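You operate a simulated robot arm through the tools that you are given. There is no shell and no other tool. Be economical: measure what you need, move in short steps, check, and stop when the job is done.

You run a simulated robot arm. Do the job below in one go: nothing can be reset, and whatever is moved stays where it is left.

Task
Take the dots stamp block and leave it on the thread rack desk. Take the leaf stamp block and leave it on the cream card. Take the white ribbon reel and put it on the teal frame. Put the blue ink bottle on the ironing board. Put the orange gift tag on the craft table top away on the wrapping table. Take the purple backing plate and leave it on the craft mat. Open the ribbon tip-out bin. Do these in any order. Set down upright: dots stamp block, leaf stamp block, blue ink bottle.

It is judged by the outcome, as a careful person would: the job done as asked, and still so three seconds after it is handed in. It fails if anything else is knocked over, pushed out of place, dropped, spilled or broken.

Robot
A 6-joint arm with a two-finger parallel gripper on a trunk, on a base that drives. Base frame: it is fixed to the floor where the robot stands at the start and does not move with it; the origin is under the middle of the robot, x ahead of it, y to its left, z up; the surface under the hand at the start is at about z = 0.76. Units: m, rad, N and s.
With the tool pointing down near the work surface it reaches from about 0.24 to 0.66 m from the robot's upright axis, wherever it stands. Its first joint turns from -2.897 to 2.897 rad. Places, roughly: blue ink bottle (4x4x7 cm) [0.3, 0.1, 0.8]; craft mat [0.5, 0, 0.8]; cream card (15x9x3 cm) [0.5, 3.3, 0.5]; dots stamp block (4x4x6 cm) [0.7, 0, 0.8]; ironing board [-3.7, 0, 0.9]; leaf stamp block (4x4x6 cm) [0.7, 0.1, 0.8]; orange gift tag (4x2x7 cm) [-0.8, 3.6, 0.8]; purple backing plate [0.5, 2.75, 0.75]; ribbon tip-out bin [1.5, 0.8, 1.4]; teal frame (13x10x3 cm) [0.5, 0.2, 0.8]; thread rack desk [2, 1.2, 1]; white ribbon reel (8x8x3 cm) [0.7, 0.3, 0.8]; wrapping table [-1.8, 1.3, 0.8]. Payload 1.57 kg.
Tool frame: the origin (TCP) lies between the finger pads and is the grasp point; the fingertips stand 0.03 m ahead of it; z points along the fingers, y is the line along which they close. The gripper opens to 0.11 m. The fingers are 0.024 m wide and 0.012 m thick; the gripper's body (0.048 by 0.112 m) begins 0.078 m behind the TCP.
Orientation is told as [roll, pitch, yaw] about the base's x, y, z axes, in that order, counted from this pose: with the fingers straight down and closing along the base's y, the tool's x points along the base's -x, its y along +y and its z along -z.

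Tools
- The arm moves only by the tool arm_command. Its argument "series" is a list of rows, each a list of 7 numbers: the shift along the tool's x, y, z in m, then the turn, a rotation vector about the tool's x, y, z in rad, then the closure, from 0 (fully open) to 1 (shut). In form: [[x, y, z, rx, ry, rz, gripper], ...]. A call has 1 to 20 rows; each row is the pose to reach, as a shift and turn from the pose commanded when the call began, along the tool's axes at that moment. A row lasts 0.2 s, in which the tool goes at most 0.05 m and 0.15 rad; a call with a longer step from one row to the next is refused whole, and so is a gripper value outside its range. A pose out of reach is approached as far as the arm can. The call stops where the force on the tool passes 40 N (or 10 N more than at its start, if that is more) or the arm is blocked; 0.2 s more then pass. Each finger travels about 0.108 m/s and halts on what it meets, pressing with about 24 N; the grip force reading is that of the motor and also rises with nothing between the fingers. The clock runs only during rows and for 0.2 s after the last one: add rows that repeat a pose to give the fingers time. The reply holds the time, the measured pose of the TCP, the force on the tool along the base axes, the opening and the grip force, in the units named above and with some noise, with the torque about the TCP (base axes, N m) and any sound that the robot's microphone picked up, and new pictures: "views" is both (left out), scene, wrist or none.
- Cameras (640 x 400 px; columns grow to the right, rows downward): "scene" is now at [0.0418, 0.1335, 1.6116]; the picture's right is [-0.09, -1.00, 0.00], its down [-0.89, 0.08, -0.45] and it looks along [0.44, -0.04, -0.90] (base axes); focal length 279 px, centre (320, 200). "wrist" rides on the gripper at [0.07, 0.016, -0.141] in the tool frame; the picture's right is [-0.23, 0.97, 0.00], its down [-0.86, -0.20, -0.48] and it looks along [-0.47, -0.11, 0.88] (tool axes); focal length 222 px, centre (320, 200). There is no depth. A picture from a camera that has moved, and an enlarged one, comes with that camera's place and axes in the base frame and with its lens.
- lift_body(by): slides the trunk up (or, below 0, down) by that many m; the arm and the scene camera ride with it, the base frame stays. It gives what a move gives, with no picture.
- base_move(legs): drives the robot by 1 to 6 legs, each [ahead, left, turn to the left] in m, m and rad, along the robot's own axes; the way and the turn of a leg run together, so that a leg with both is an arc; at most 1.5 m and 3.142 rad a leg. The arm and the cameras ride along, it lands a little off, and it stops where it bumps. It gives what a move gives, and a new picture of the scene camera.
- head_to(pan, tilt): turns the head with the scene camera to pan (to the left, within 2.094 rad either way) and tilt (down, from -0.506 to 1.204), counted from straight ahead of the robot. It gives what a move gives, and a new picture of the scene camera.
- close_up(camera, box): a new picture of the part [left, top, right, bottom] of that camera's present view, enlarged. The clock stands still meanwhile.
- finish_job(): hands the job in; it is judged then, once.

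Work in short steps. Places have to be worked out from the pictures, the camera data and where the tool is seen: move nearer, look again, correct. Check each grasp and each placing, and mend what went wrong. You have 196 turns and 260 pictures in all, those below and enlarged ones among them. Open the gripper and draw the arm clear of the work before you hand the job in, unless the task says otherwise; then end with one line.

The tools are called as a command line: name --pt "numbers of a row" for each row, then --argument value for the rest, lists and objects as JSON in quotes. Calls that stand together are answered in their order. arm_command: Moves the arm, as the interface text tells. Its arguments: {"type":"object","properties":{"series":{"type":"array"},"views":{"type":"string","enum":["both","scene","wrist","none"]}},"required":["series"]} The other tools are called the same way: lift_body (by) slides the trunk up or down; base_move (legs) drives the base; head_to (pan, tilt) turns the head that bears the scene camera; close_up (camera, box) takes an enlarged picture of a part of a camera's view; finish_job () hands the job in.

At the start:

```text
time: 0.0
eef_pos: [0.4426, 0.2048, 1.105]
ee_rot: [0.001, 0.0, 0.0]
wrist_force: [-0.7, -0.1, -0.8]
torque: [-0.02, 0.03, -0.01]
grip_width: 0.1101
grip_force: 0.1
trunk travel left (down, up): [-0.225, 0.365]
robot x, y, heading: [0.0001, -0.002, 0.001]
head pan, tilt: [-0.087, 1.108]
```

scene: 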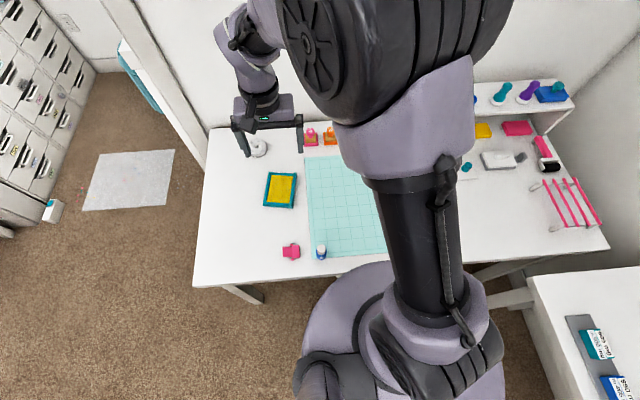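
wrist: 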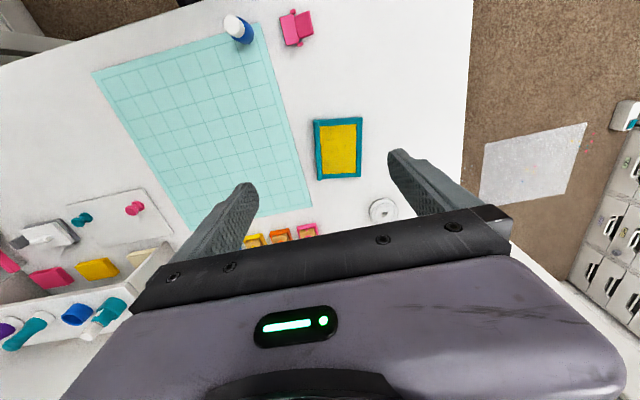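

I start by enlarging the views to identify items on the near table.

close_up --camera "scene" --box '[190, 100, 390, 280]'

close_up --camera "wrist" --box '[220, 0, 460, 260]'

head_to --pan 0.8 --tilt 0.4

head_to --pan 1.7 --tilt 0.5

```text
2.22 times, centred on (290, 190) of scene
camera zoom: at [0.0418, 0.1335, 1.6116], right [-0.09, -1.0, 0.0], down [-0.89, 0.08, -0.45], along [0.44, -0.04, -0.9], focal length 621 px, centre (387, 222)
```

zoom: 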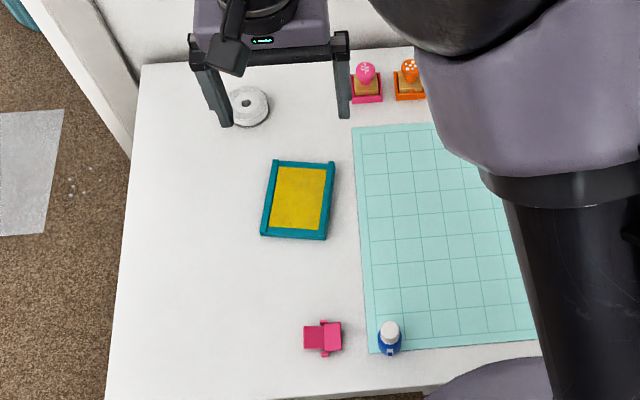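

```text
1.54 times, centred on (340, 130) of wrist
camera zoom: at [0.3718, 0.2234, 1.245], right [0.23, 0.97, 0.0], down [0.86, -0.2, 0.48], along [0.47, -0.11, -0.88], focal length 342 px, centre (289, 308)
```

zoom: 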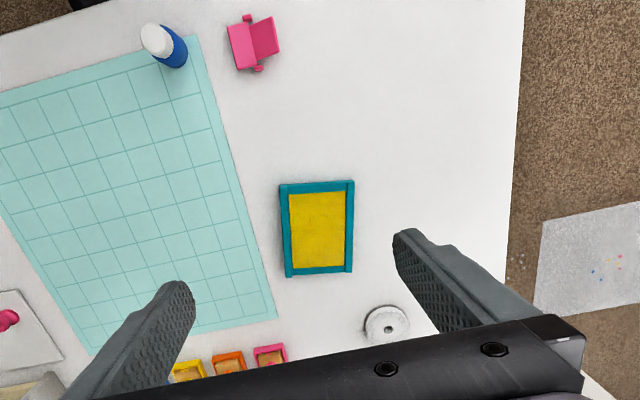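

```text
time: 1.2
eef_pos: [0.441, 0.2045, 1.1033]
ee_rot: [0.0, 0.0, -0.001]
wrist_force: [-0.1, 0.0, -0.5]
torque: [-0.02, 0.0, 0.0]
grip_width: 0.1101
grip_force: 0.1
trunk travel left (down, up): [-0.225, 0.365]
robot x, y, heading: [0.0033, -0.0035, 0.002]
head pan, tilt: [0.799, 0.4]
camera scene: at [0.0441, 0.2054, 1.6689], right [0.72, -0.7, 0.0], down [-0.27, -0.28, -0.92], along [0.64, 0.66, -0.39], focal length 279 px, centre (320, 200)
```

scene: 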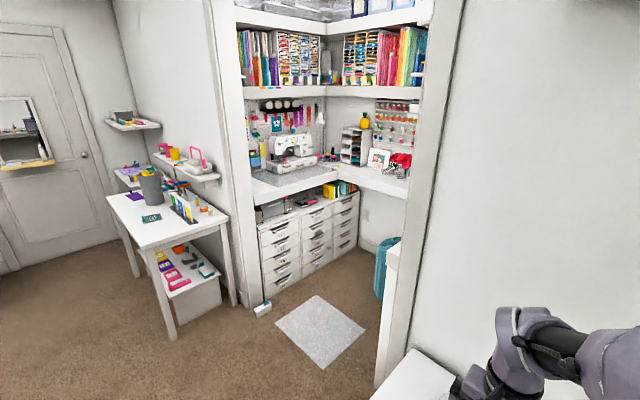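

```text
time: 2.4
eef_pos: [0.4427, 0.2065, 1.1034]
ee_rot: [0.001, -0.001, 0.001]
wrist_force: [-0.4, -0.5, -0.3]
torque: [-0.03, 0.02, 0.02]
grip_width: 0.1098
grip_force: 0.0
trunk travel left (down, up): [-0.225, 0.365]
robot x, y, heading: [-0.0017, -0.0026, 0.001]
head pan, tilt: [1.7, 0.499]
camera scene: at [-0.0322, 0.2292, 1.6599], right [0.99, 0.13, 0.0], down [0.06, -0.47, -0.88], along [-0.11, 0.87, -0.48], focal length 279 px, centre (320, 200)
```

scene: 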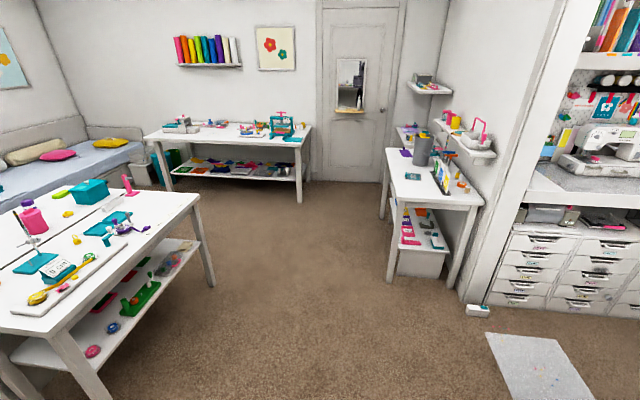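

I want to see how much room there is between the robot and the table edge, so I look straight down ahead.

head_to --pan 0.5 --tilt 1.2

head_to --pan -1.0 --tilt 0.8

```text
time: 3.8
eef_pos: [0.4417, 0.205, 1.1029]
ee_rot: [0.001, -0.002, 0.0]
wrist_force: [-0.3, -0.9, -0.3]
torque: [-0.03, -0.01, 0.02]
grip_width: 0.11
grip_force: 0.1
trunk travel left (down, up): [-0.225, 0.365]
robot x, y, heading: [-0.0007, -0.0017, -0.0]
head pan, tilt: [0.499, 1.201]
camera scene: at [0.0286, 0.1658, 1.6062], right [0.48, -0.88, 0.0], down [-0.82, -0.45, -0.36], along [0.32, 0.17, -0.93], focal length 279 px, centre (320, 200)
```

scene: 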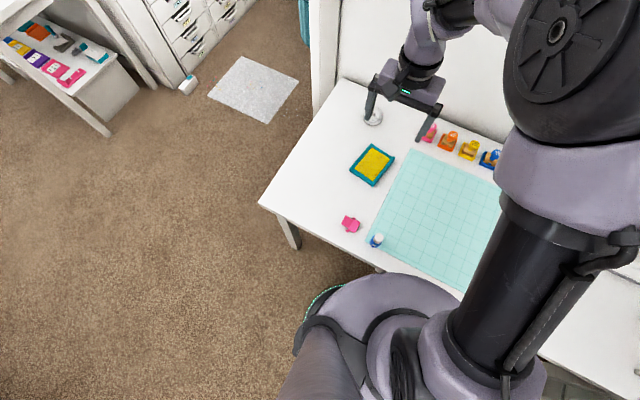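

```text
time: 5.4
eef_pos: [0.4413, 0.2061, 1.1044]
ee_rot: [0.001, 0.001, 0.0]
wrist_force: [-0.2, 0.8, -0.1]
torque: [-0.03, 0.02, -0.01]
grip_width: 0.1101
grip_force: 0.0
trunk travel left (down, up): [-0.225, 0.365]
robot x, y, heading: [0.0051, 0.0022, 0.001]
head pan, tilt: [-1.0, 0.799]
camera scene: at [0.0231, 0.0711, 1.6339], right [-0.84, -0.54, 0.0], down [-0.39, 0.6, -0.7], along [0.38, -0.59, -0.72], focal length 279 px, centre (320, 200)
```

scene: 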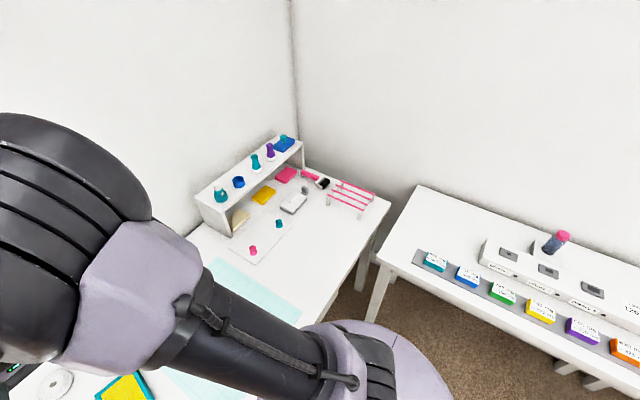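

The table's near edge is at about x 0.23; the leaf (pink), dots (orange) and reel sit near x 0.7, just out of reach. I shift left and a little ahead to come within reach.

base_move --legs '[[0, 0.22, 0], [0.06, 0, 0]]'

```text
time: 7.7
eef_pos: [0.5028, 0.4296, 1.1039]
ee_rot: [0.0, 0.0, 0.003]
wrist_force: [-0.4, 0.7, -0.6]
torque: [0.0, 0.0, 0.0]
grip_width: 0.11
grip_force: 0.1
trunk travel left (down, up): [-0.225, 0.365]
robot x, y, heading: [0.0611, 0.2229, 0.002]
head pan, tilt: [-1.0, 0.799]
camera scene: at [0.0847, 0.293, 1.6339], right [-0.84, -0.54, 0.0], down [-0.39, 0.6, -0.7], along [0.38, -0.59, -0.72], focal length 279 px, centre (320, 200)
```

scene: 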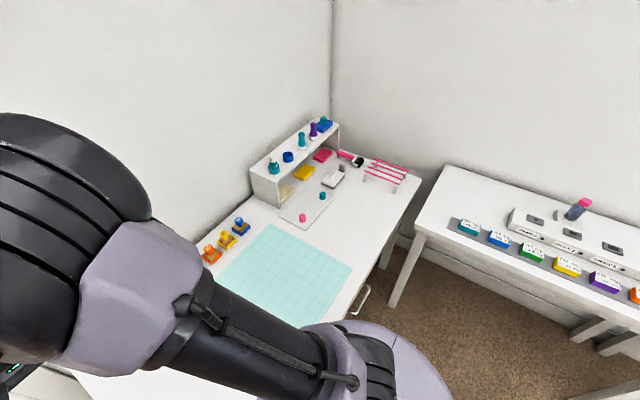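

No bump. I look down on the reel, frame and stamps.

head_to --pan -0.2 --tilt 0.9

close_up --camera "scene" --box '[240, 120, 440, 245]'

arm_command --pt "-0.04 -0.04 0 0 0 0 0" --pt "-0.08 -0.08 0 0 0 0 0" --pt "-0.1 -0.12 0 0 0 0 0" --pt "-0.11 -0.13 0 0 0 0 0" --views "both"

```text
time: 8.8
eef_pos: [0.5021, 0.4279, 1.1037]
ee_rot: [-0.001, 0.0, 0.004]
wrist_force: [-0.7, -0.4, -0.7]
torque: [0.03, -0.01, -0.03]
grip_width: 0.1099
grip_force: 0.0
trunk travel left (down, up): [-0.225, 0.365]
robot x, y, heading: [0.0611, 0.2243, 0.0]
head pan, tilt: [-0.201, 0.901]
camera scene: at [0.1135, 0.346, 1.626], right [-0.2, -0.98, 0.0], down [-0.77, 0.15, -0.62], along [0.61, -0.12, -0.78], focal length 279 px, centre (320, 200)
```

scene: 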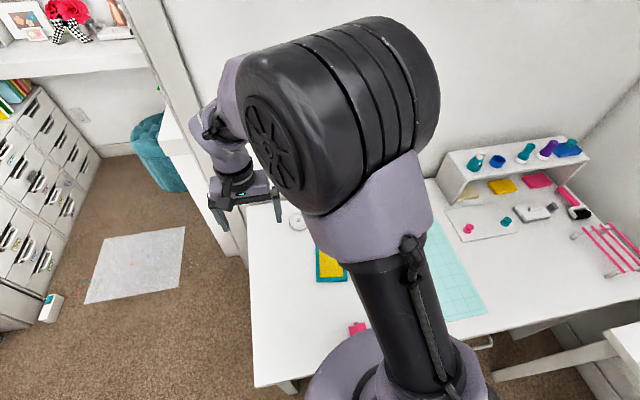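

```text
3.20 times, centred on (340, 182) of scene
camera zoom: at [0.1135, 0.346, 1.626], right [-0.2, -0.98, 0.0], down [-0.77, 0.15, -0.62], along [0.61, -0.12, -0.78], focal length 894 px, centre (256, 256)
```

zoom: 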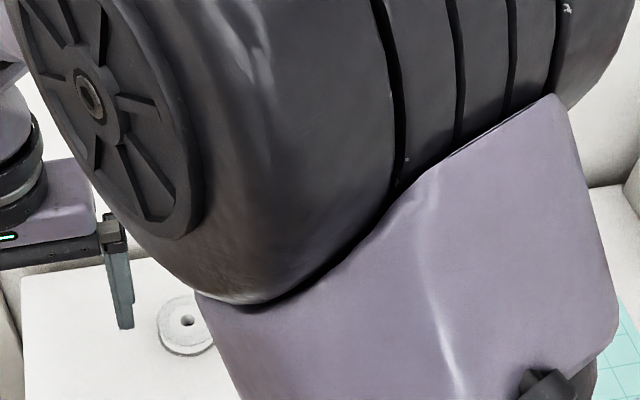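

```text
refused: row 1 steps farther than a row can; nothing moved
```

The reel is in view, partly hidden by the arm. I move the hand toward the reel with smaller steps.

arm_command --pt "-0.03 -0.03 0 0 0 0 0" --pt "-0.06 -0.06 0.0 0 0 0 0" --pt "-0.09 -0.09 0 0 0 0 0" --pt "-0.12 -0.12 0 0 0 0 0" --pt "-0.14 -0.128 0.04 0 0 0 0" --pt "-0.15 -0.128 0.08 0 0 0 0" --pt "-0.16 -0.128 0.12 0 0 0 0" --pt "-0.165 -0.128 0.16 0 0 0 0"

```text
time: 10.6
eef_pos: [0.6654, 0.3009, 0.9445]
ee_rot: [-0.002, 0.0, 0.003]
wrist_force: [-0.6, -0.5, -0.2]
torque: [-0.03, 0.0, 0.0]
grip_width: 0.1101
grip_force: 0.2
trunk travel left (down, up): [-0.225, 0.365]
robot x, y, heading: [0.0587, 0.2213, 0.003]
head pan, tilt: [-0.201, 0.901]
camera scene: at [0.114, 0.3461, 1.6259], right [-0.2, -0.98, 0.0], down [-0.77, 0.15, -0.62], along [0.61, -0.12, -0.78], focal length 279 px, centre (320, 200)
camera wrist: at [0.5958, 0.3185, 1.085], right [0.22, 0.97, 0.0], down [0.86, -0.2, 0.48], along [0.47, -0.11, -0.88], focal length 222 px, centre (320, 200)
```

scene: 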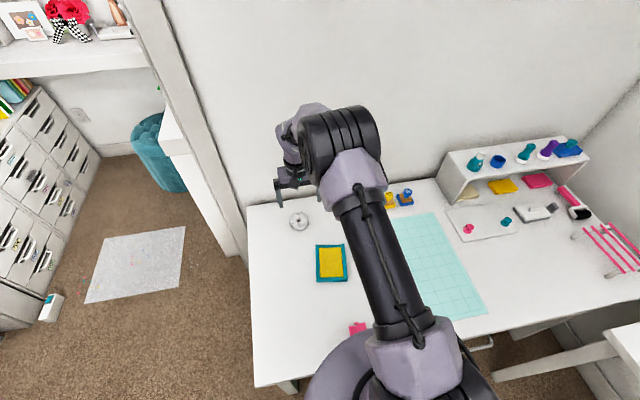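
wrist: 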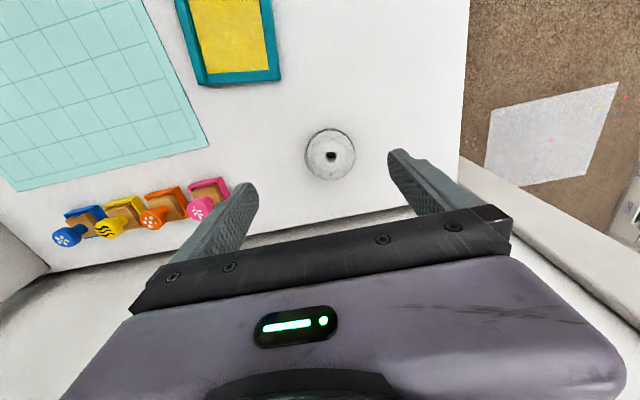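

Both cameras place the reel at about (0.688, 0.311). I centre over it, lower, and check before closing.

arm_command --pt "-0.023 0.01 0.0 0 0 0 0" --pt "-0.023 0.01 0.04 0 0 0 0" --pt "-0.023 0.01 0.08 0 0 0 0" --pt "-0.023 0.01 0.11 0 0 0 0" --pt "-0.023 0.01 0.11 0 0 0 0"

```text
time: 11.8
eef_pos: [0.6896, 0.3119, 0.8347]
ee_rot: [-0.001, -0.001, 0.003]
wrist_force: [0.4, 0.4, -0.9]
torque: [-0.02, 0.0, 0.01]
grip_width: 0.1099
grip_force: 0.1
trunk travel left (down, up): [-0.225, 0.365]
robot x, y, heading: [0.0591, 0.2225, 0.003]
head pan, tilt: [-0.201, 0.901]
camera scene: at [0.1134, 0.346, 1.626], right [-0.2, -0.98, 0.0], down [-0.77, 0.15, -0.62], along [0.61, -0.12, -0.78], focal length 279 px, centre (320, 200)
camera wrist: at [0.6188, 0.3291, 0.975], right [0.22, 0.97, 0.0], down [0.86, -0.2, 0.48], along [0.47, -0.11, -0.88], focal length 222 px, centre (320, 200)
```

scene: 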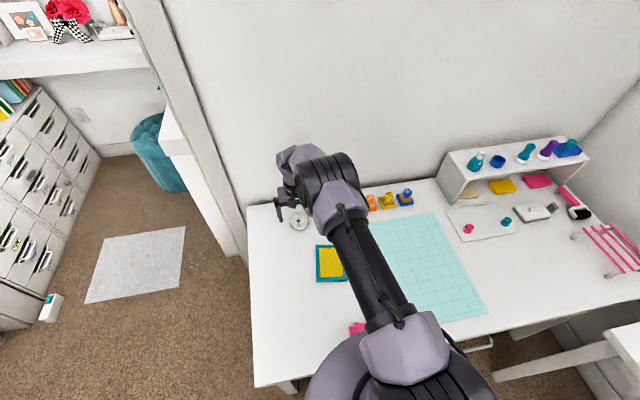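
wrist: 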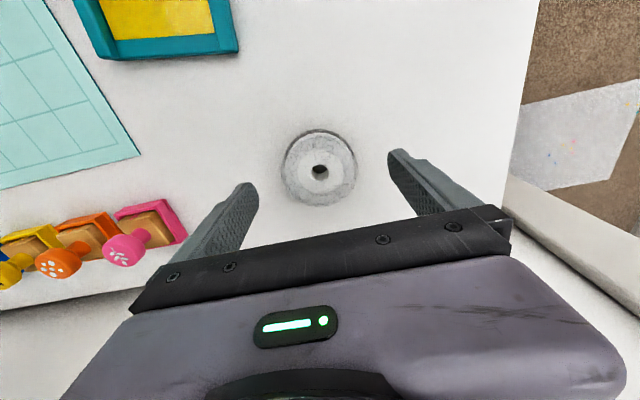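

Well centred. I lower to grasp height and close.

arm_command --pt "0.001 0 0.02 0 0 0 0" --pt "0.001 0 0.038 0 0 0 0" --pt "0.001 0 0.038 0 0 0 0.5" --pt "0.001 0 0.038 0 0 0 1" --pt "0.001 0 0.038 0 0 0 1" --pt "0.001 0 0.038 0 0 0 1" --views "wrist"

```text
time: 13.2
eef_pos: [0.6883, 0.3111, 0.7972]
ee_rot: [-0.001, 0.0, 0.005]
wrist_force: [0.5, -0.6, 1.2]
torque: [0.02, -0.07, -0.02]
grip_width: 0.0701
grip_force: 24.3
trunk travel left (down, up): [-0.225, 0.365]
robot x, y, heading: [0.0621, 0.2197, 0.001]
head pan, tilt: [-0.201, 0.901]
camera wrist: at [0.6183, 0.3284, 0.9377], right [0.22, 0.97, 0.0], down [0.86, -0.2, 0.48], along [0.47, -0.11, -0.88], focal length 222 px, centre (320, 200)
```

wrist: 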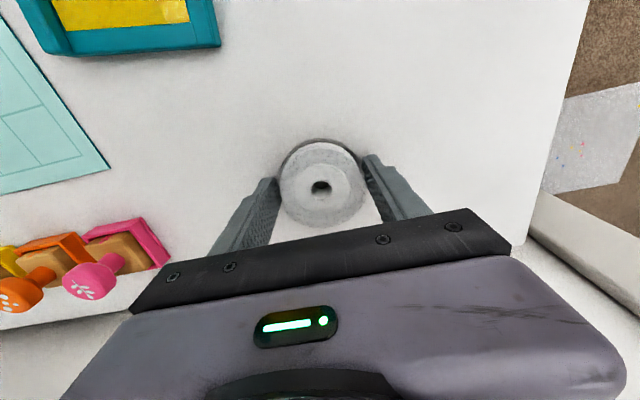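

Reel held (7 cm). Lift it and carry it over the frame centre, about (0.507, 0.231).

arm_command --pt "0 0 -0.04 0 0 0 1" --pt "0 0 -0.08 0 0 0 1" --pt "0.04 -0.015 -0.1 0 0 0 1" --pt "0.08 -0.035 -0.1 0 0 0 1" --pt "0.12 -0.055 -0.1 0 0 0 1" --pt "0.16 -0.075 -0.1 0 0 0 1" --pt "0.181 -0.08 -0.1 0 0 0 1" --pt "0.181 -0.08 -0.08 0 0 0 1"

```text
time: 15.0
eef_pos: [0.5088, 0.2316, 0.8749]
ee_rot: [0.0, 0.0, 0.001]
wrist_force: [0.1, 0.0, -0.8]
torque: [-0.02, 0.04, 0.02]
grip_width: 0.0703
grip_force: 24.2
trunk travel left (down, up): [-0.225, 0.365]
robot x, y, heading: [0.0588, 0.2234, 0.002]
head pan, tilt: [-0.201, 0.901]
camera scene: at [0.1141, 0.3461, 1.6259], right [-0.2, -0.98, 0.0], down [-0.77, 0.15, -0.62], along [0.61, -0.12, -0.78], focal length 279 px, centre (320, 200)
camera wrist: at [0.4382, 0.2487, 1.0155], right [0.23, 0.97, 0.0], down [0.86, -0.2, 0.48], along [0.47, -0.11, -0.88], focal length 222 px, centre (320, 200)
```

scene: 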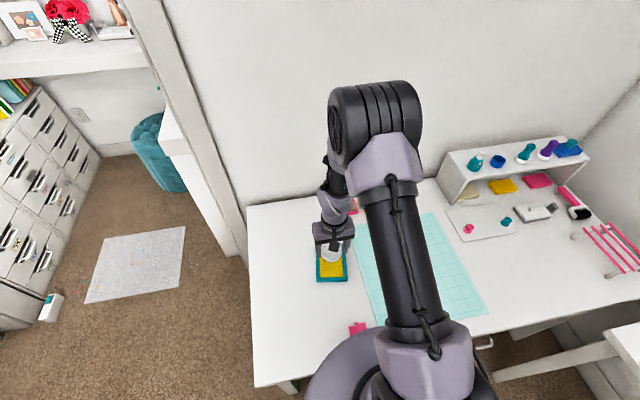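
wrist: 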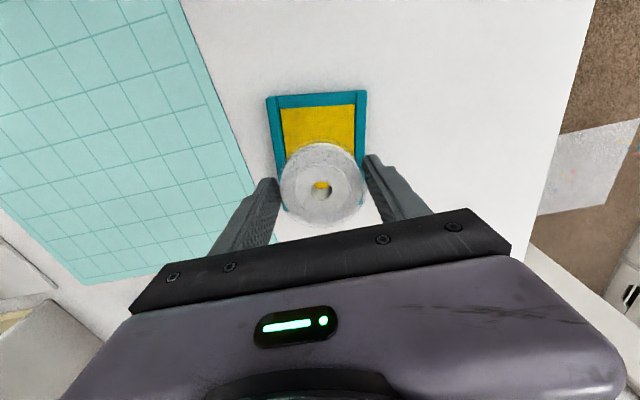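

Reel sits over the frame centre (0.514, 0.231). Lowering to just above expected contact.

arm_command --pt "-0.004 0 0.02 0 0 0 1" --pt "-0.004 0 0.042 0 0 0 1" --pt "-0.004 0 0.046 0 0 0 1" --pt "-0.004 0 0.046 0 0 0 1" --views "wrist"

```text
time: 16.0
eef_pos: [0.5116, 0.232, 0.8297]
ee_rot: [-0.001, 0.001, 0.004]
wrist_force: [0.6, -0.3, -0.4]
torque: [0.03, -0.02, 0.0]
grip_width: 0.0701
grip_force: 24.2
trunk travel left (down, up): [-0.225, 0.365]
robot x, y, heading: [0.0622, 0.2234, 0.002]
head pan, tilt: [-0.201, 0.901]
camera wrist: at [0.4414, 0.2496, 0.9713], right [0.22, 0.97, 0.0], down [0.86, -0.2, 0.48], along [0.47, -0.11, -0.88], focal length 222 px, centre (320, 200)
```

wrist: 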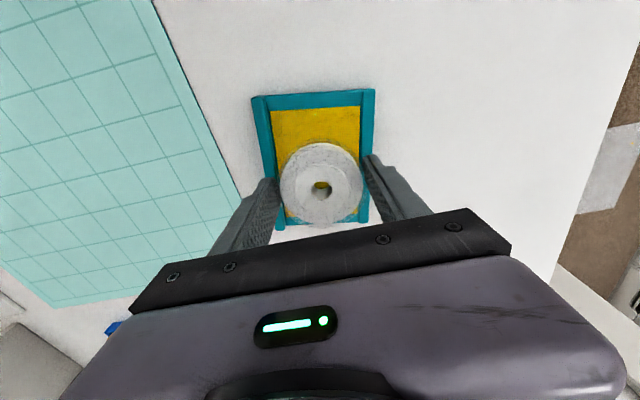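

Centred on the frame. Lower in small steps until a light contact.

arm_command --pt "0 0 0.003 0 0 0 1" --pt "0 0 0.006 0 0 0 1" --pt "0 0 0.006 0 0 0 1" --views "none"

arm_command --pt "0 0 0.002 0 0 0 1" --pt "0 0 0.004 0 0 0 1" --pt "0 0 0.004 0 0 0 1" --views "none"

```text
time: 16.8
eef_pos: [0.5113, 0.2313, 0.8248]
ee_rot: [0.0, 0.0, 0.002]
wrist_force: [-0.4, -0.1, -0.2]
torque: [0.01, 0.02, 0.03]
grip_width: 0.0701
grip_force: 24.2
trunk travel left (down, up): [-0.225, 0.365]
robot x, y, heading: [0.0621, 0.2248, -0.003]
head pan, tilt: [-0.201, 0.901]
```

```text
time: 17.6
eef_pos: [0.5122, 0.2316, 0.8198]
ee_rot: [0.0, 0.0, 0.005]
wrist_force: [0.2, -0.2, -0.5]
torque: [-0.01, 0.01, -0.01]
grip_width: 0.0703
grip_force: 24.0
trunk travel left (down, up): [-0.225, 0.365]
robot x, y, heading: [0.0611, 0.2235, 0.008]
head pan, tilt: [-0.201, 0.901]
```

No contact yet; keep lowering.

arm_command --pt "0 0 0.002 0 0 0 1" --pt "0 0 0.005 0 0 0 1" --pt "0 0 0.005 0 0 0 1" --views "none"

arm_command --pt "0 0 0.001 0 0 0 1" --pt "0 0 0.003 0 0 0 1" --pt "0 0 0.003 0 0 0 1" --views "wrist"

```text
time: 18.4
eef_pos: [0.5128, 0.2297, 0.8163]
ee_rot: [0.001, -0.001, 0.004]
wrist_force: [0.2, 0.0, 0.4]
torque: [-0.02, -0.04, 0.02]
grip_width: 0.0701
grip_force: 24.4
trunk travel left (down, up): [-0.225, 0.365]
robot x, y, heading: [0.0611, 0.2234, 0.002]
head pan, tilt: [-0.201, 0.901]
```

```text
time: 19.2
eef_pos: [0.5132, 0.2316, 0.8125]
ee_rot: [-0.001, -0.001, 0.002]
wrist_force: [0.7, -1.0, 0.0]
torque: [0.01, -0.02, -0.04]
grip_width: 0.0703
grip_force: 23.9
trunk travel left (down, up): [-0.225, 0.365]
robot x, y, heading: [0.0603, 0.2243, 0.004]
head pan, tilt: [-0.201, 0.901]
camera wrist: at [0.4422, 0.2483, 0.953], right [0.22, 0.97, 0.0], down [0.86, -0.2, 0.48], along [0.47, -0.11, -0.88], focal length 222 px, centre (320, 200)
```

wrist: 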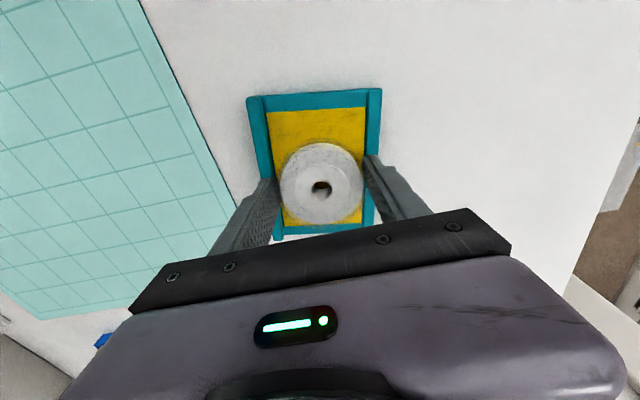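

Almost there; two more small lowers, reading the force.

arm_command --pt "0 0 0.002 0 0 0 1" --pt "0 0 0.003 0 0 0 1" --pt "0 0 0.003 0 0 0 1" --views "none"

arm_command --pt "0 0 0.002 0 0 0 1" --pt "0 0 0.002 0 0 0 1" --views "none"

```text
time: 19.9
eef_pos: [0.5117, 0.2308, 0.8111]
ee_rot: [0.0, -0.006, 0.004]
wrist_force: [-7.1, -0.1, 29.0]
torque: [-1.18, 0.42, -0.23]
grip_width: 0.0699
grip_force: 24.2
trunk travel left (down, up): [-0.225, 0.365]
robot x, y, heading: [0.0612, 0.224, 0.005]
head pan, tilt: [-0.201, 0.901]
stopped in row 3: the force on the tool passed its limit at 41 N (the readings are from after the stop); the commanded pose is now the measured one
```

```text
time: 20.2
eef_pos: [0.5135, 0.2316, 0.8119]
ee_rot: [0.0, -0.005, 0.002]
wrist_force: [-7.4, -0.6, 29.1]
torque: [-1.17, 0.46, -0.25]
grip_width: 0.0703
grip_force: 23.8
trunk travel left (down, up): [-0.225, 0.365]
robot x, y, heading: [0.0572, 0.2214, 0.007]
head pan, tilt: [-0.201, 0.901]
stopped in row 1: the force on the tool passed its limit at 44 N (the readings are from after the stop); the commanded pose is now the measured one
```

The right finger rests on the frame's rim, so the reel is only millimetres above the inside. I ease up 1 mm and release.

arm_command --pt "0 0 -0.002 0 0 0 1" --pt "0 0 -0.002 0 0 0 0.4" --pt "0 0 -0.002 0 0 0 0.2" --pt "0 0 -0.002 0 0 0 0.0" --pt "0 0 -0.002 0 0 0 0.0" --pt "0 0 -0.03 0 0 0 0.0" --pt "0 0 -0.07 0 0 0 0.0" --pt "0.0 0 -0.11 0 0 0 0.0"

```text
time: 22.0
eef_pos: [0.5126, 0.2328, 0.9204]
ee_rot: [0.0, -0.002, 0.001]
wrist_force: [0.6, 0.3, 0.0]
torque: [-0.01, 0.01, 0.01]
grip_width: 0.11
grip_force: 0.0
trunk travel left (down, up): [-0.225, 0.365]
robot x, y, heading: [0.0602, 0.2246, 0.004]
head pan, tilt: [-0.201, 0.901]
camera scene: at [0.1126, 0.346, 1.626], right [-0.2, -0.98, 0.0], down [-0.77, 0.15, -0.62], along [0.61, -0.12, -0.78], focal length 279 px, centre (320, 200)
camera wrist: at [0.4418, 0.2503, 1.0604], right [0.23, 0.97, 0.0], down [0.85, -0.2, 0.48], along [0.47, -0.11, -0.88], focal length 222 px, centre (320, 200)
```

scene: 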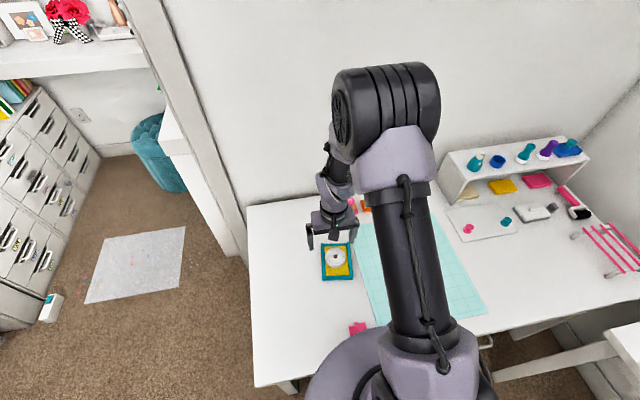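
wrist: 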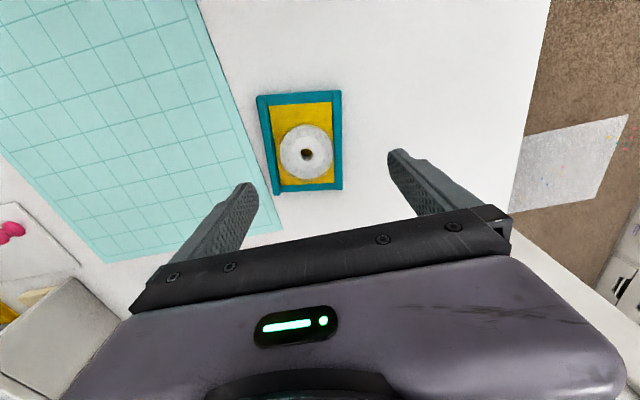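

Reel lies flat inside the teal frame. Now the dots stamp: I shift right and look at it from above.

base_move --legs '[[0, -0.16, 0]]'

arm_command --pt "-0.03 -0.01 0 0 0 0 0" --pt "-0.06 -0.02 0 0 0 0 0" --pt "-0.09 -0.03 0 0 0 0 0" --pt "-0.12 -0.04 0 0 0 0 0" --pt "-0.14 -0.04 0 0 0 0 0"

close_up --camera "wrist" --box '[150, 60, 410, 240]'

```text
time: 23.4
eef_pos: [0.5131, 0.0721, 0.9192]
ee_rot: [0.0, -0.002, 0.001]
wrist_force: [0.7, -0.4, 0.5]
torque: [0.02, -0.04, 0.0]
grip_width: 0.1098
grip_force: 0.2
trunk travel left (down, up): [-0.225, 0.365]
robot x, y, heading: [0.0585, 0.0621, 0.004]
head pan, tilt: [-0.201, 0.901]
camera scene: at [0.1139, 0.1858, 1.6261], right [-0.2, -0.98, 0.0], down [-0.77, 0.16, -0.62], along [0.61, -0.12, -0.78], focal length 279 px, centre (320, 200)
```

scene: 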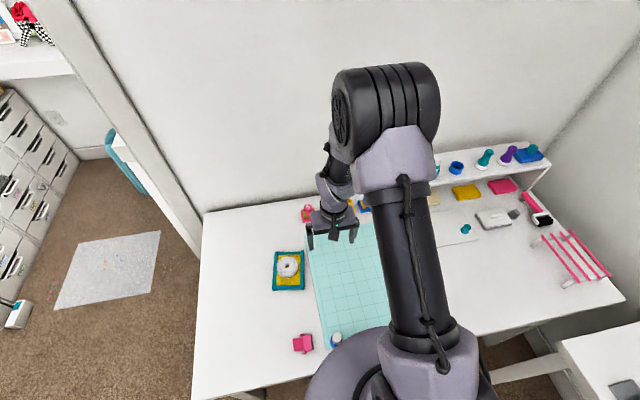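

```text
time: 24.6
eef_pos: [0.6529, 0.0348, 0.9191]
ee_rot: [0.001, -0.004, 0.002]
wrist_force: [0.2, -0.3, 0.4]
torque: [0.03, 0.0, 0.0]
grip_width: 0.1101
grip_force: 0.1
trunk travel left (down, up): [-0.225, 0.365]
robot x, y, heading: [0.0594, 0.0592, 0.006]
head pan, tilt: [-0.201, 0.901]
camera scene: at [0.1142, 0.187, 1.6259], right [-0.2, -0.98, 0.0], down [-0.77, 0.16, -0.62], along [0.61, -0.12, -0.78], focal length 279 px, centre (320, 200)
camera wrist: at [0.5829, 0.0523, 1.0606], right [0.23, 0.97, 0.0], down [0.85, -0.2, 0.48], along [0.47, -0.11, -0.88], focal length 222 px, centre (320, 200)
```

scene: 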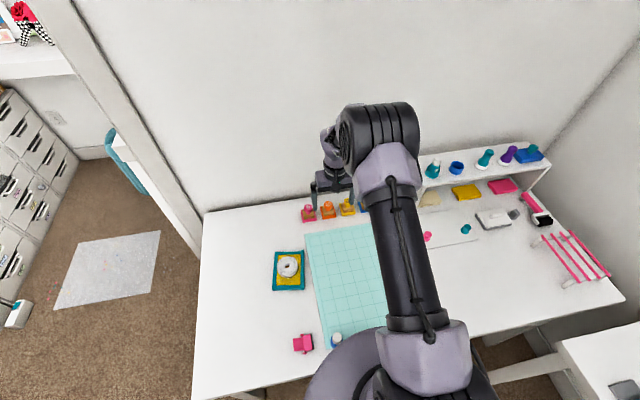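
wrist: 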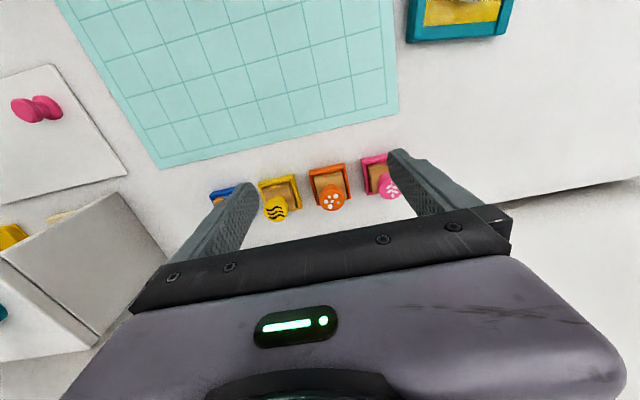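

```text
2.22 times, centred on (280, 150) of wrist
camera zoom: at [0.5829, 0.0523, 1.0606], right [0.23, 0.97, 0.0], down [0.85, -0.2, 0.48], along [0.47, -0.11, -0.88], focal length 494 px, centre (409, 311)
```

zoom: 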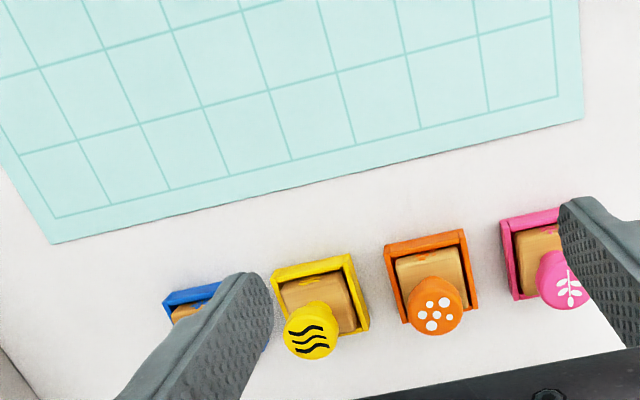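

Orange knob bears dots, pink a leaf; both blocks stand in holders. Dots knob at about (0.709, 0.037). I narrow the gripper and come above the knob.

arm_command --pt "-0.03 0.001 0 0 0 0 0.3" --pt "-0.056 0.002 0 0 0 0 0.5" --pt "-0.056 0.002 0.02 0 0 0 0.5" --pt "-0.056 0.002 0.04 0 0 0 0.5" --pt "-0.056 0.002 0.045 0 0 0 0.5"

close_up --camera "wrist" --box '[190, 80, 450, 260]'

```text
time: 25.8
eef_pos: [0.7098, 0.0349, 0.8733]
ee_rot: [0.0, -0.004, 0.003]
wrist_force: [-0.1, 0.0, -0.3]
torque: [0.01, 0.03, -0.03]
grip_width: 0.055
grip_force: 0.1
trunk travel left (down, up): [-0.225, 0.365]
robot x, y, heading: [0.0618, 0.0613, 0.004]
head pan, tilt: [-0.201, 0.901]
camera scene: at [0.1139, 0.187, 1.626], right [-0.2, -0.98, 0.0], down [-0.77, 0.16, -0.62], along [0.61, -0.12, -0.78], focal length 279 px, centre (320, 200)
camera wrist: at [0.6386, 0.0524, 1.0146], right [0.23, 0.97, 0.0], down [0.85, -0.2, 0.48], along [0.47, -0.11, -0.88], focal length 222 px, centre (320, 200)
```

scene: 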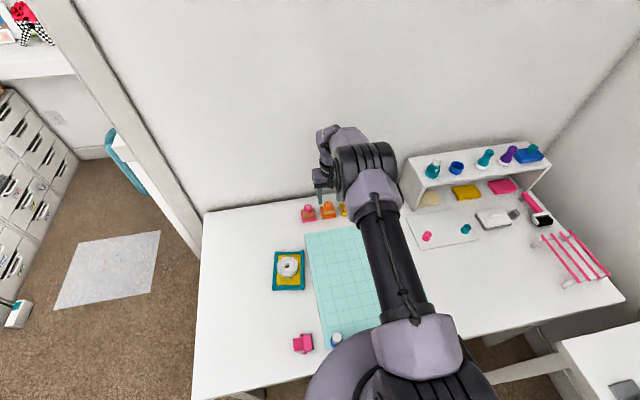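
wrist: 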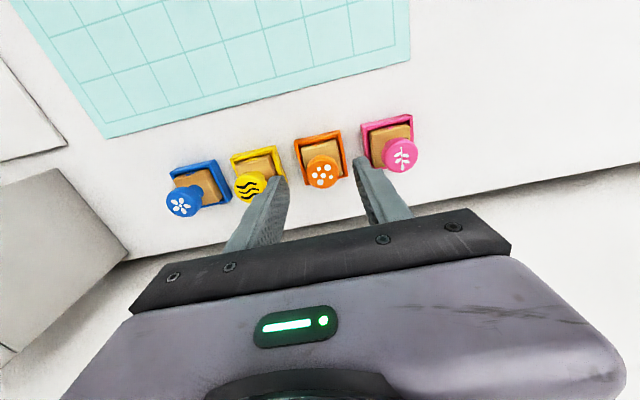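

```text
2.22 times, centred on (320, 170) of wrist
camera zoom: at [0.6386, 0.0524, 1.0146], right [0.23, 0.97, 0.0], down [0.85, -0.2, 0.48], along [0.47, -0.11, -0.88], focal length 494 px, centre (320, 267)
```

zoom: 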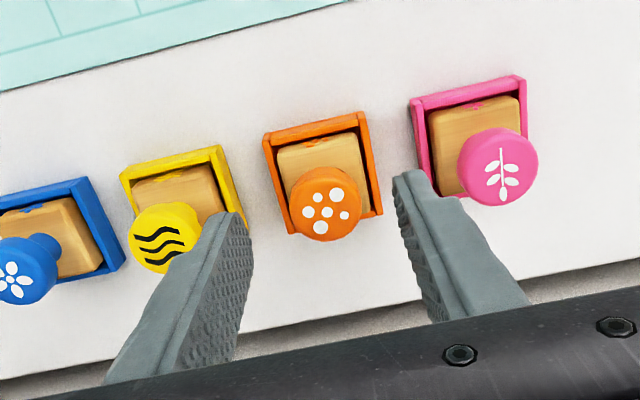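

Aligned; lower over the knob to TCP z ≈ 0.825 and close.

arm_command --pt "-0.002 0.002 0.02 0 0 0 0.5" --pt "-0.002 0.002 0.038 0 0 0 0.5" --pt "-0.002 0.002 0.047 0 0 0 0.5" --pt "-0.002 0.002 0.047 0 0 0 0.8" --pt "-0.002 0.002 0.047 0 0 0 1" --pt "-0.002 0.002 0.047 0 0 0 1" --views "wrist"

```text
time: 27.2
eef_pos: [0.7107, 0.0365, 0.8272]
ee_rot: [-0.001, -0.003, 0.002]
wrist_force: [1.3, -0.3, 2.1]
torque: [-0.01, -0.08, -0.02]
grip_width: 0.0305
grip_force: 24.3
trunk travel left (down, up): [-0.225, 0.365]
robot x, y, heading: [0.0605, 0.0606, 0.005]
head pan, tilt: [-0.201, 0.901]
camera wrist: at [0.6398, 0.0537, 0.9686], right [0.23, 0.97, 0.0], down [0.85, -0.2, 0.48], along [0.47, -0.11, -0.88], focal length 222 px, centre (320, 200)
```

wrist: 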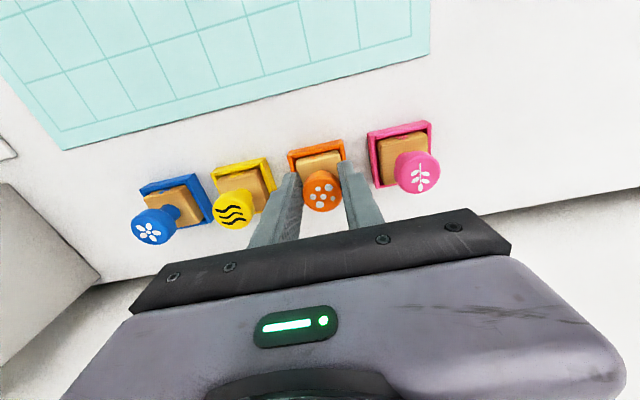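

Gripped on the knob (3 cm). Lift straight out of the holder.

arm_command --pt "0 0 -0.02 0 0 0 1" --pt "0 0 -0.04 0 0 0 1" --pt "0 0 -0.08 0 0 0 1" --pt "0 0 -0.12 0 0 0 1" --pt "0 0 -0.16 0 0 0 1"

```text
time: 28.4
eef_pos: [0.7112, 0.037, 0.9891]
ee_rot: [0.0, -0.004, 0.002]
wrist_force: [0.4, -0.2, -0.7]
torque: [0.03, -0.01, -0.05]
grip_width: 0.0308
grip_force: 23.9
trunk travel left (down, up): [-0.225, 0.365]
robot x, y, heading: [0.0621, 0.0613, 0.004]
head pan, tilt: [-0.201, 0.901]
camera scene: at [0.1134, 0.187, 1.626], right [-0.2, -0.98, 0.0], down [-0.77, 0.15, -0.62], along [0.61, -0.12, -0.78], focal length 279 px, centre (320, 200)
camera wrist: at [0.6409, 0.0546, 1.1301], right [0.23, 0.97, 0.0], down [0.85, -0.2, 0.48], along [0.47, -0.11, -0.88], focal length 222 px, centre (320, 200)
```

scene: 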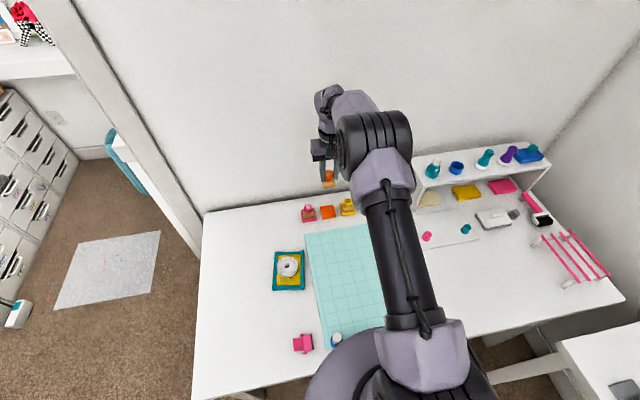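
wrist: 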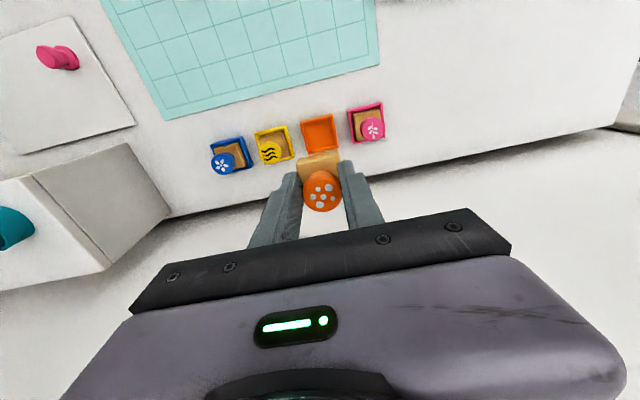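

Stamp is out, holder stayed. I draw the arm in and up, then back off and drive left toward the closet to look.

arm_command --pt "0.04 0 -0.02 0 0 0 1" --pt "0.08 0 -0.04 0 0 0 1" --pt "0.12 0 -0.06 0 0 0 1" --pt "0.16 0 -0.08 0 0 0 1" --pt "0.2 0 -0.1 0 0 0 1" --pt "0.24 0.0 -0.12 0 0 0 1" --pt "0.28 0.0 -0.14 0 0 0 1" --views "none"

base_move --legs '[[-0.15, 0, 0], [0, 1.15, 0]]'

head_to --pan 0.0 --tilt 0.3

```text
time: 30.0
eef_pos: [0.4266, 0.0376, 1.127]
ee_rot: [0.002, -0.006, 0.001]
wrist_force: [0.9, -0.1, -0.6]
torque: [0.0, -0.02, 0.0]
grip_width: 0.0307
grip_force: 23.9
trunk travel left (down, up): [-0.225, 0.365]
robot x, y, heading: [0.0626, 0.066, -0.002]
head pan, tilt: [-0.201, 0.901]
```

```text
time: 36.7
eef_pos: [0.2793, 1.1605, 1.1255]
ee_rot: [-0.001, -0.003, 0.0]
wrist_force: [0.0, 0.0, -0.1]
torque: [0.02, -0.02, 0.01]
grip_width: 0.0307
grip_force: 24.4
trunk travel left (down, up): [-0.225, 0.365]
robot x, y, heading: [-0.087, 1.1835, 0.001]
head pan, tilt: [-0.201, 0.901]
camera scene: at [-0.0352, 1.3099, 1.6259], right [-0.2, -0.98, 0.0], down [-0.77, 0.16, -0.62], along [0.61, -0.12, -0.78], focal length 279 px, centre (320, 200)
```

scene: 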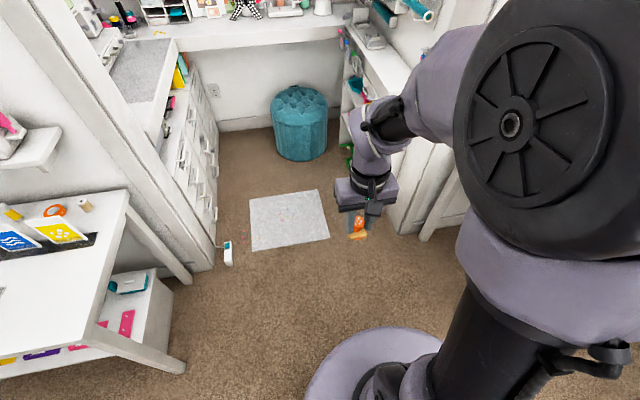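

```text
time: 37.7
eef_pos: [0.2799, 1.1594, 1.1251]
ee_rot: [0.0, -0.004, 0.001]
wrist_force: [-0.1, -0.2, -0.3]
torque: [0.01, -0.02, 0.0]
grip_width: 0.0308
grip_force: 24.1
trunk travel left (down, up): [-0.225, 0.365]
robot x, y, heading: [-0.088, 1.1896, 0.001]
head pan, tilt: [0.0, 0.3]
camera scene: at [-0.0158, 1.3246, 1.6782], right [0.0, -1.0, 0.0], down [-0.3, 0.0, -0.95], along [0.95, 0.0, -0.3], focal length 279 px, centre (320, 200)
```

scene: 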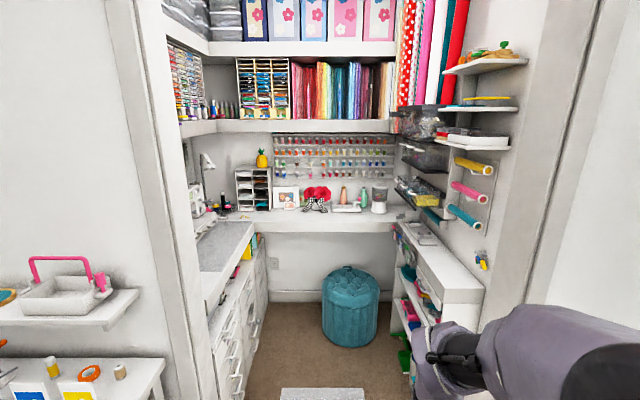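

The thread rack desk is the back desk under the thread pegs; the tip-out bins are on the right wall. I enlarge both.

close_up --camera "scene" --box '[180, 130, 420, 280]'

close_up --camera "scene" --box '[380, 90, 540, 250]'

```text
2.67 times, centred on (300, 205) of scene
camera zoom: at [-0.0158, 1.3246, 1.6782], right [0.0, -1.0, 0.0], down [-0.3, 0.0, -0.95], along [0.95, 0.0, -0.3], focal length 745 px, centre (373, 187)
```

zoom: 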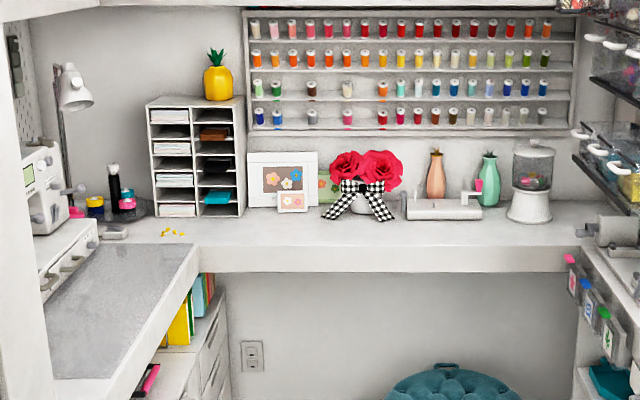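

```text
2.50 times, centred on (460, 170) of scene
camera zoom: at [-0.0158, 1.3246, 1.6782], right [0.0, -1.0, 0.0], down [-0.3, 0.0, -0.95], along [0.95, 0.0, -0.3], focal length 698 px, centre (-30, 275)
```

zoom: 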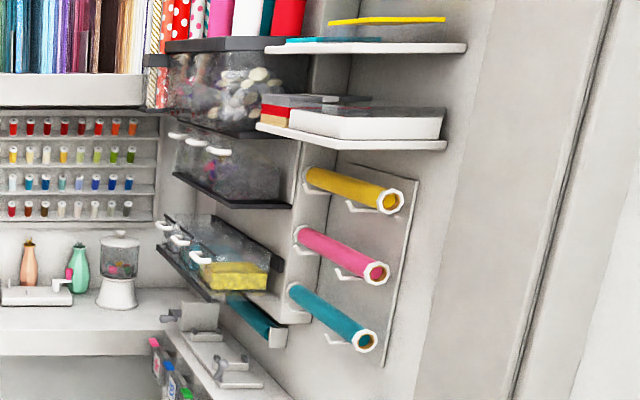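

The upper bin row is at about z 1.4. I drive nearer and look at both the bins and the desk.

base_move --legs '[[0.75, 0.05, 0]]'

head_to --pan -0.65 --tilt 0.25

```text
time: 41.8
eef_pos: [1.0295, 1.214, 1.1252]
ee_rot: [0.001, -0.003, 0.002]
wrist_force: [0.1, 0.6, -0.8]
torque: [-0.01, 0.0, -0.01]
grip_width: 0.0307
grip_force: 24.0
trunk travel left (down, up): [-0.225, 0.365]
robot x, y, heading: [0.659, 1.2387, 0.005]
head pan, tilt: [0.0, 0.3]
camera scene: at [0.733, 1.3771, 1.6782], right [0.0, -1.0, 0.0], down [-0.3, 0.0, -0.96], along [0.96, 0.0, -0.3], focal length 279 px, centre (320, 200)
```

scene: 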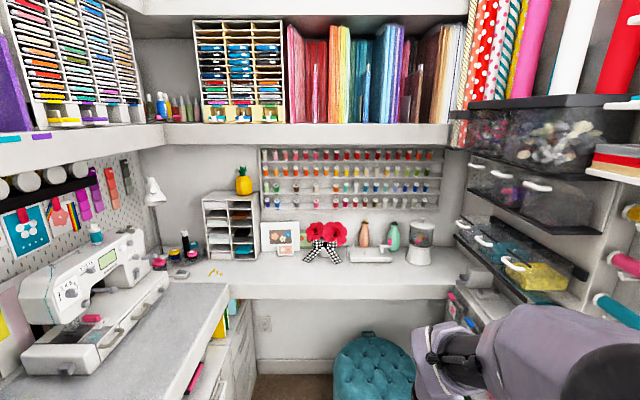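

```text
time: 42.8
eef_pos: [1.0281, 1.2124, 1.1256]
ee_rot: [0.001, -0.003, 0.001]
wrist_force: [-0.1, -0.3, -0.2]
torque: [0.02, 0.0, -0.01]
grip_width: 0.0306
grip_force: 24.3
trunk travel left (down, up): [-0.225, 0.365]
robot x, y, heading: [0.6601, 1.2347, 0.002]
head pan, tilt: [-0.649, 0.25]
camera scene: at [0.7136, 1.3206, 1.683], right [-0.6, -0.8, 0.0], down [-0.2, 0.15, -0.97], along [0.77, -0.58, -0.25], focal length 279 px, centre (320, 200)
```

scene: 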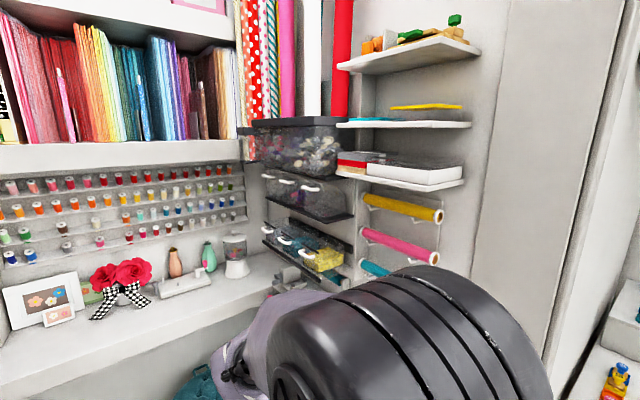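

close_up --camera "scene" --box '[240, 105, 380, 295]'

```text
2.11 times, centred on (310, 200) of scene
camera zoom: at [0.7136, 1.3206, 1.683], right [-0.6, -0.8, 0.0], down [-0.2, 0.15, -0.97], along [0.77, -0.58, -0.25], focal length 588 px, centre (341, 200)
```

zoom: 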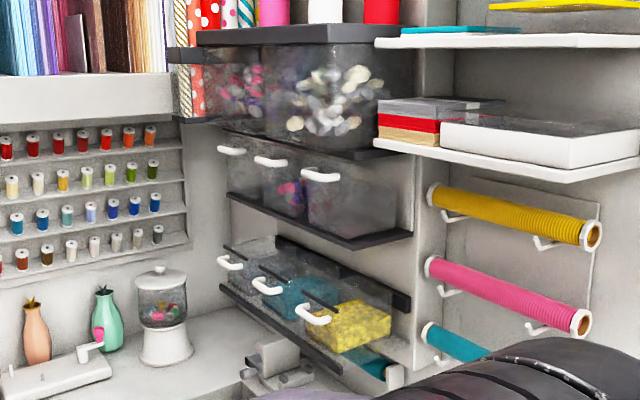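

Three upper bins; the middle one (x≈1.5) has coloured ribbon content. First place the stamp: I drive on to reach the free front strip of the desk near (1.79, 1.35).

base_move --legs '[[0.53, 0.03, 0]]'

head_to --pan 0.15 --tilt 0.75

```text
time: 45.9
eef_pos: [1.5575, 1.2389, 1.1254]
ee_rot: [-0.001, -0.002, -0.005]
wrist_force: [0.1, 0.1, -1.0]
torque: [-0.02, 0.01, -0.03]
grip_width: 0.0308
grip_force: 23.9
trunk travel left (down, up): [-0.225, 0.365]
robot x, y, heading: [1.1892, 1.2639, -0.008]
head pan, tilt: [-0.649, 0.25]
camera scene: at [1.2441, 1.3492, 1.6829], right [-0.61, -0.79, 0.0], down [-0.2, 0.15, -0.97], along [0.77, -0.59, -0.25], focal length 279 px, centre (320, 200)
```

scene: 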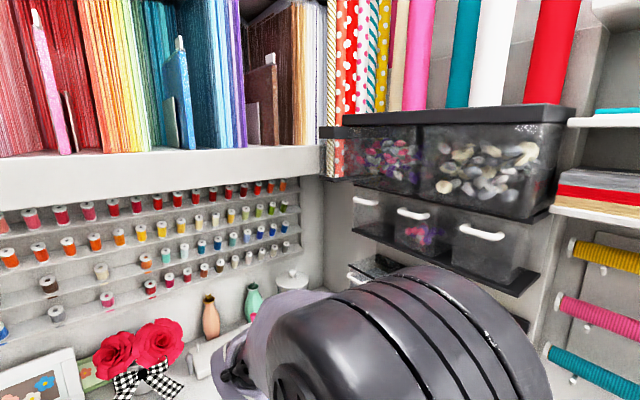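

```text
time: 47.0
eef_pos: [1.5563, 1.2395, 1.1263]
ee_rot: [0.0, -0.003, -0.005]
wrist_force: [-0.6, 0.1, -0.2]
torque: [0.01, -0.01, 0.02]
grip_width: 0.0306
grip_force: 24.3
trunk travel left (down, up): [-0.225, 0.365]
robot x, y, heading: [1.1909, 1.2673, -0.009]
head pan, tilt: [0.15, 0.75]
camera scene: at [1.2514, 1.4179, 1.6379], right [0.14, -0.99, 0.0], down [-0.67, -0.1, -0.73], along [0.72, 0.1, -0.68], focal length 279 px, centre (320, 200)
```

scene: 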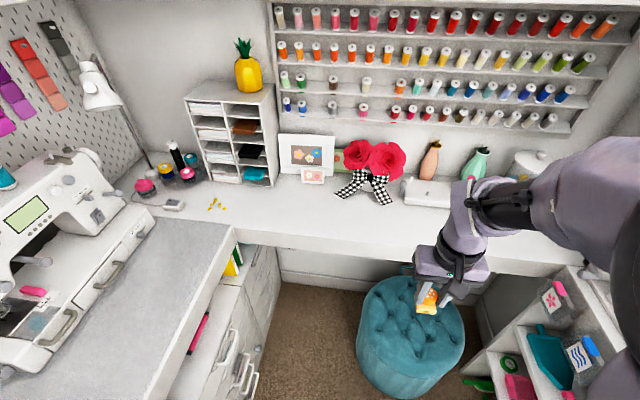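

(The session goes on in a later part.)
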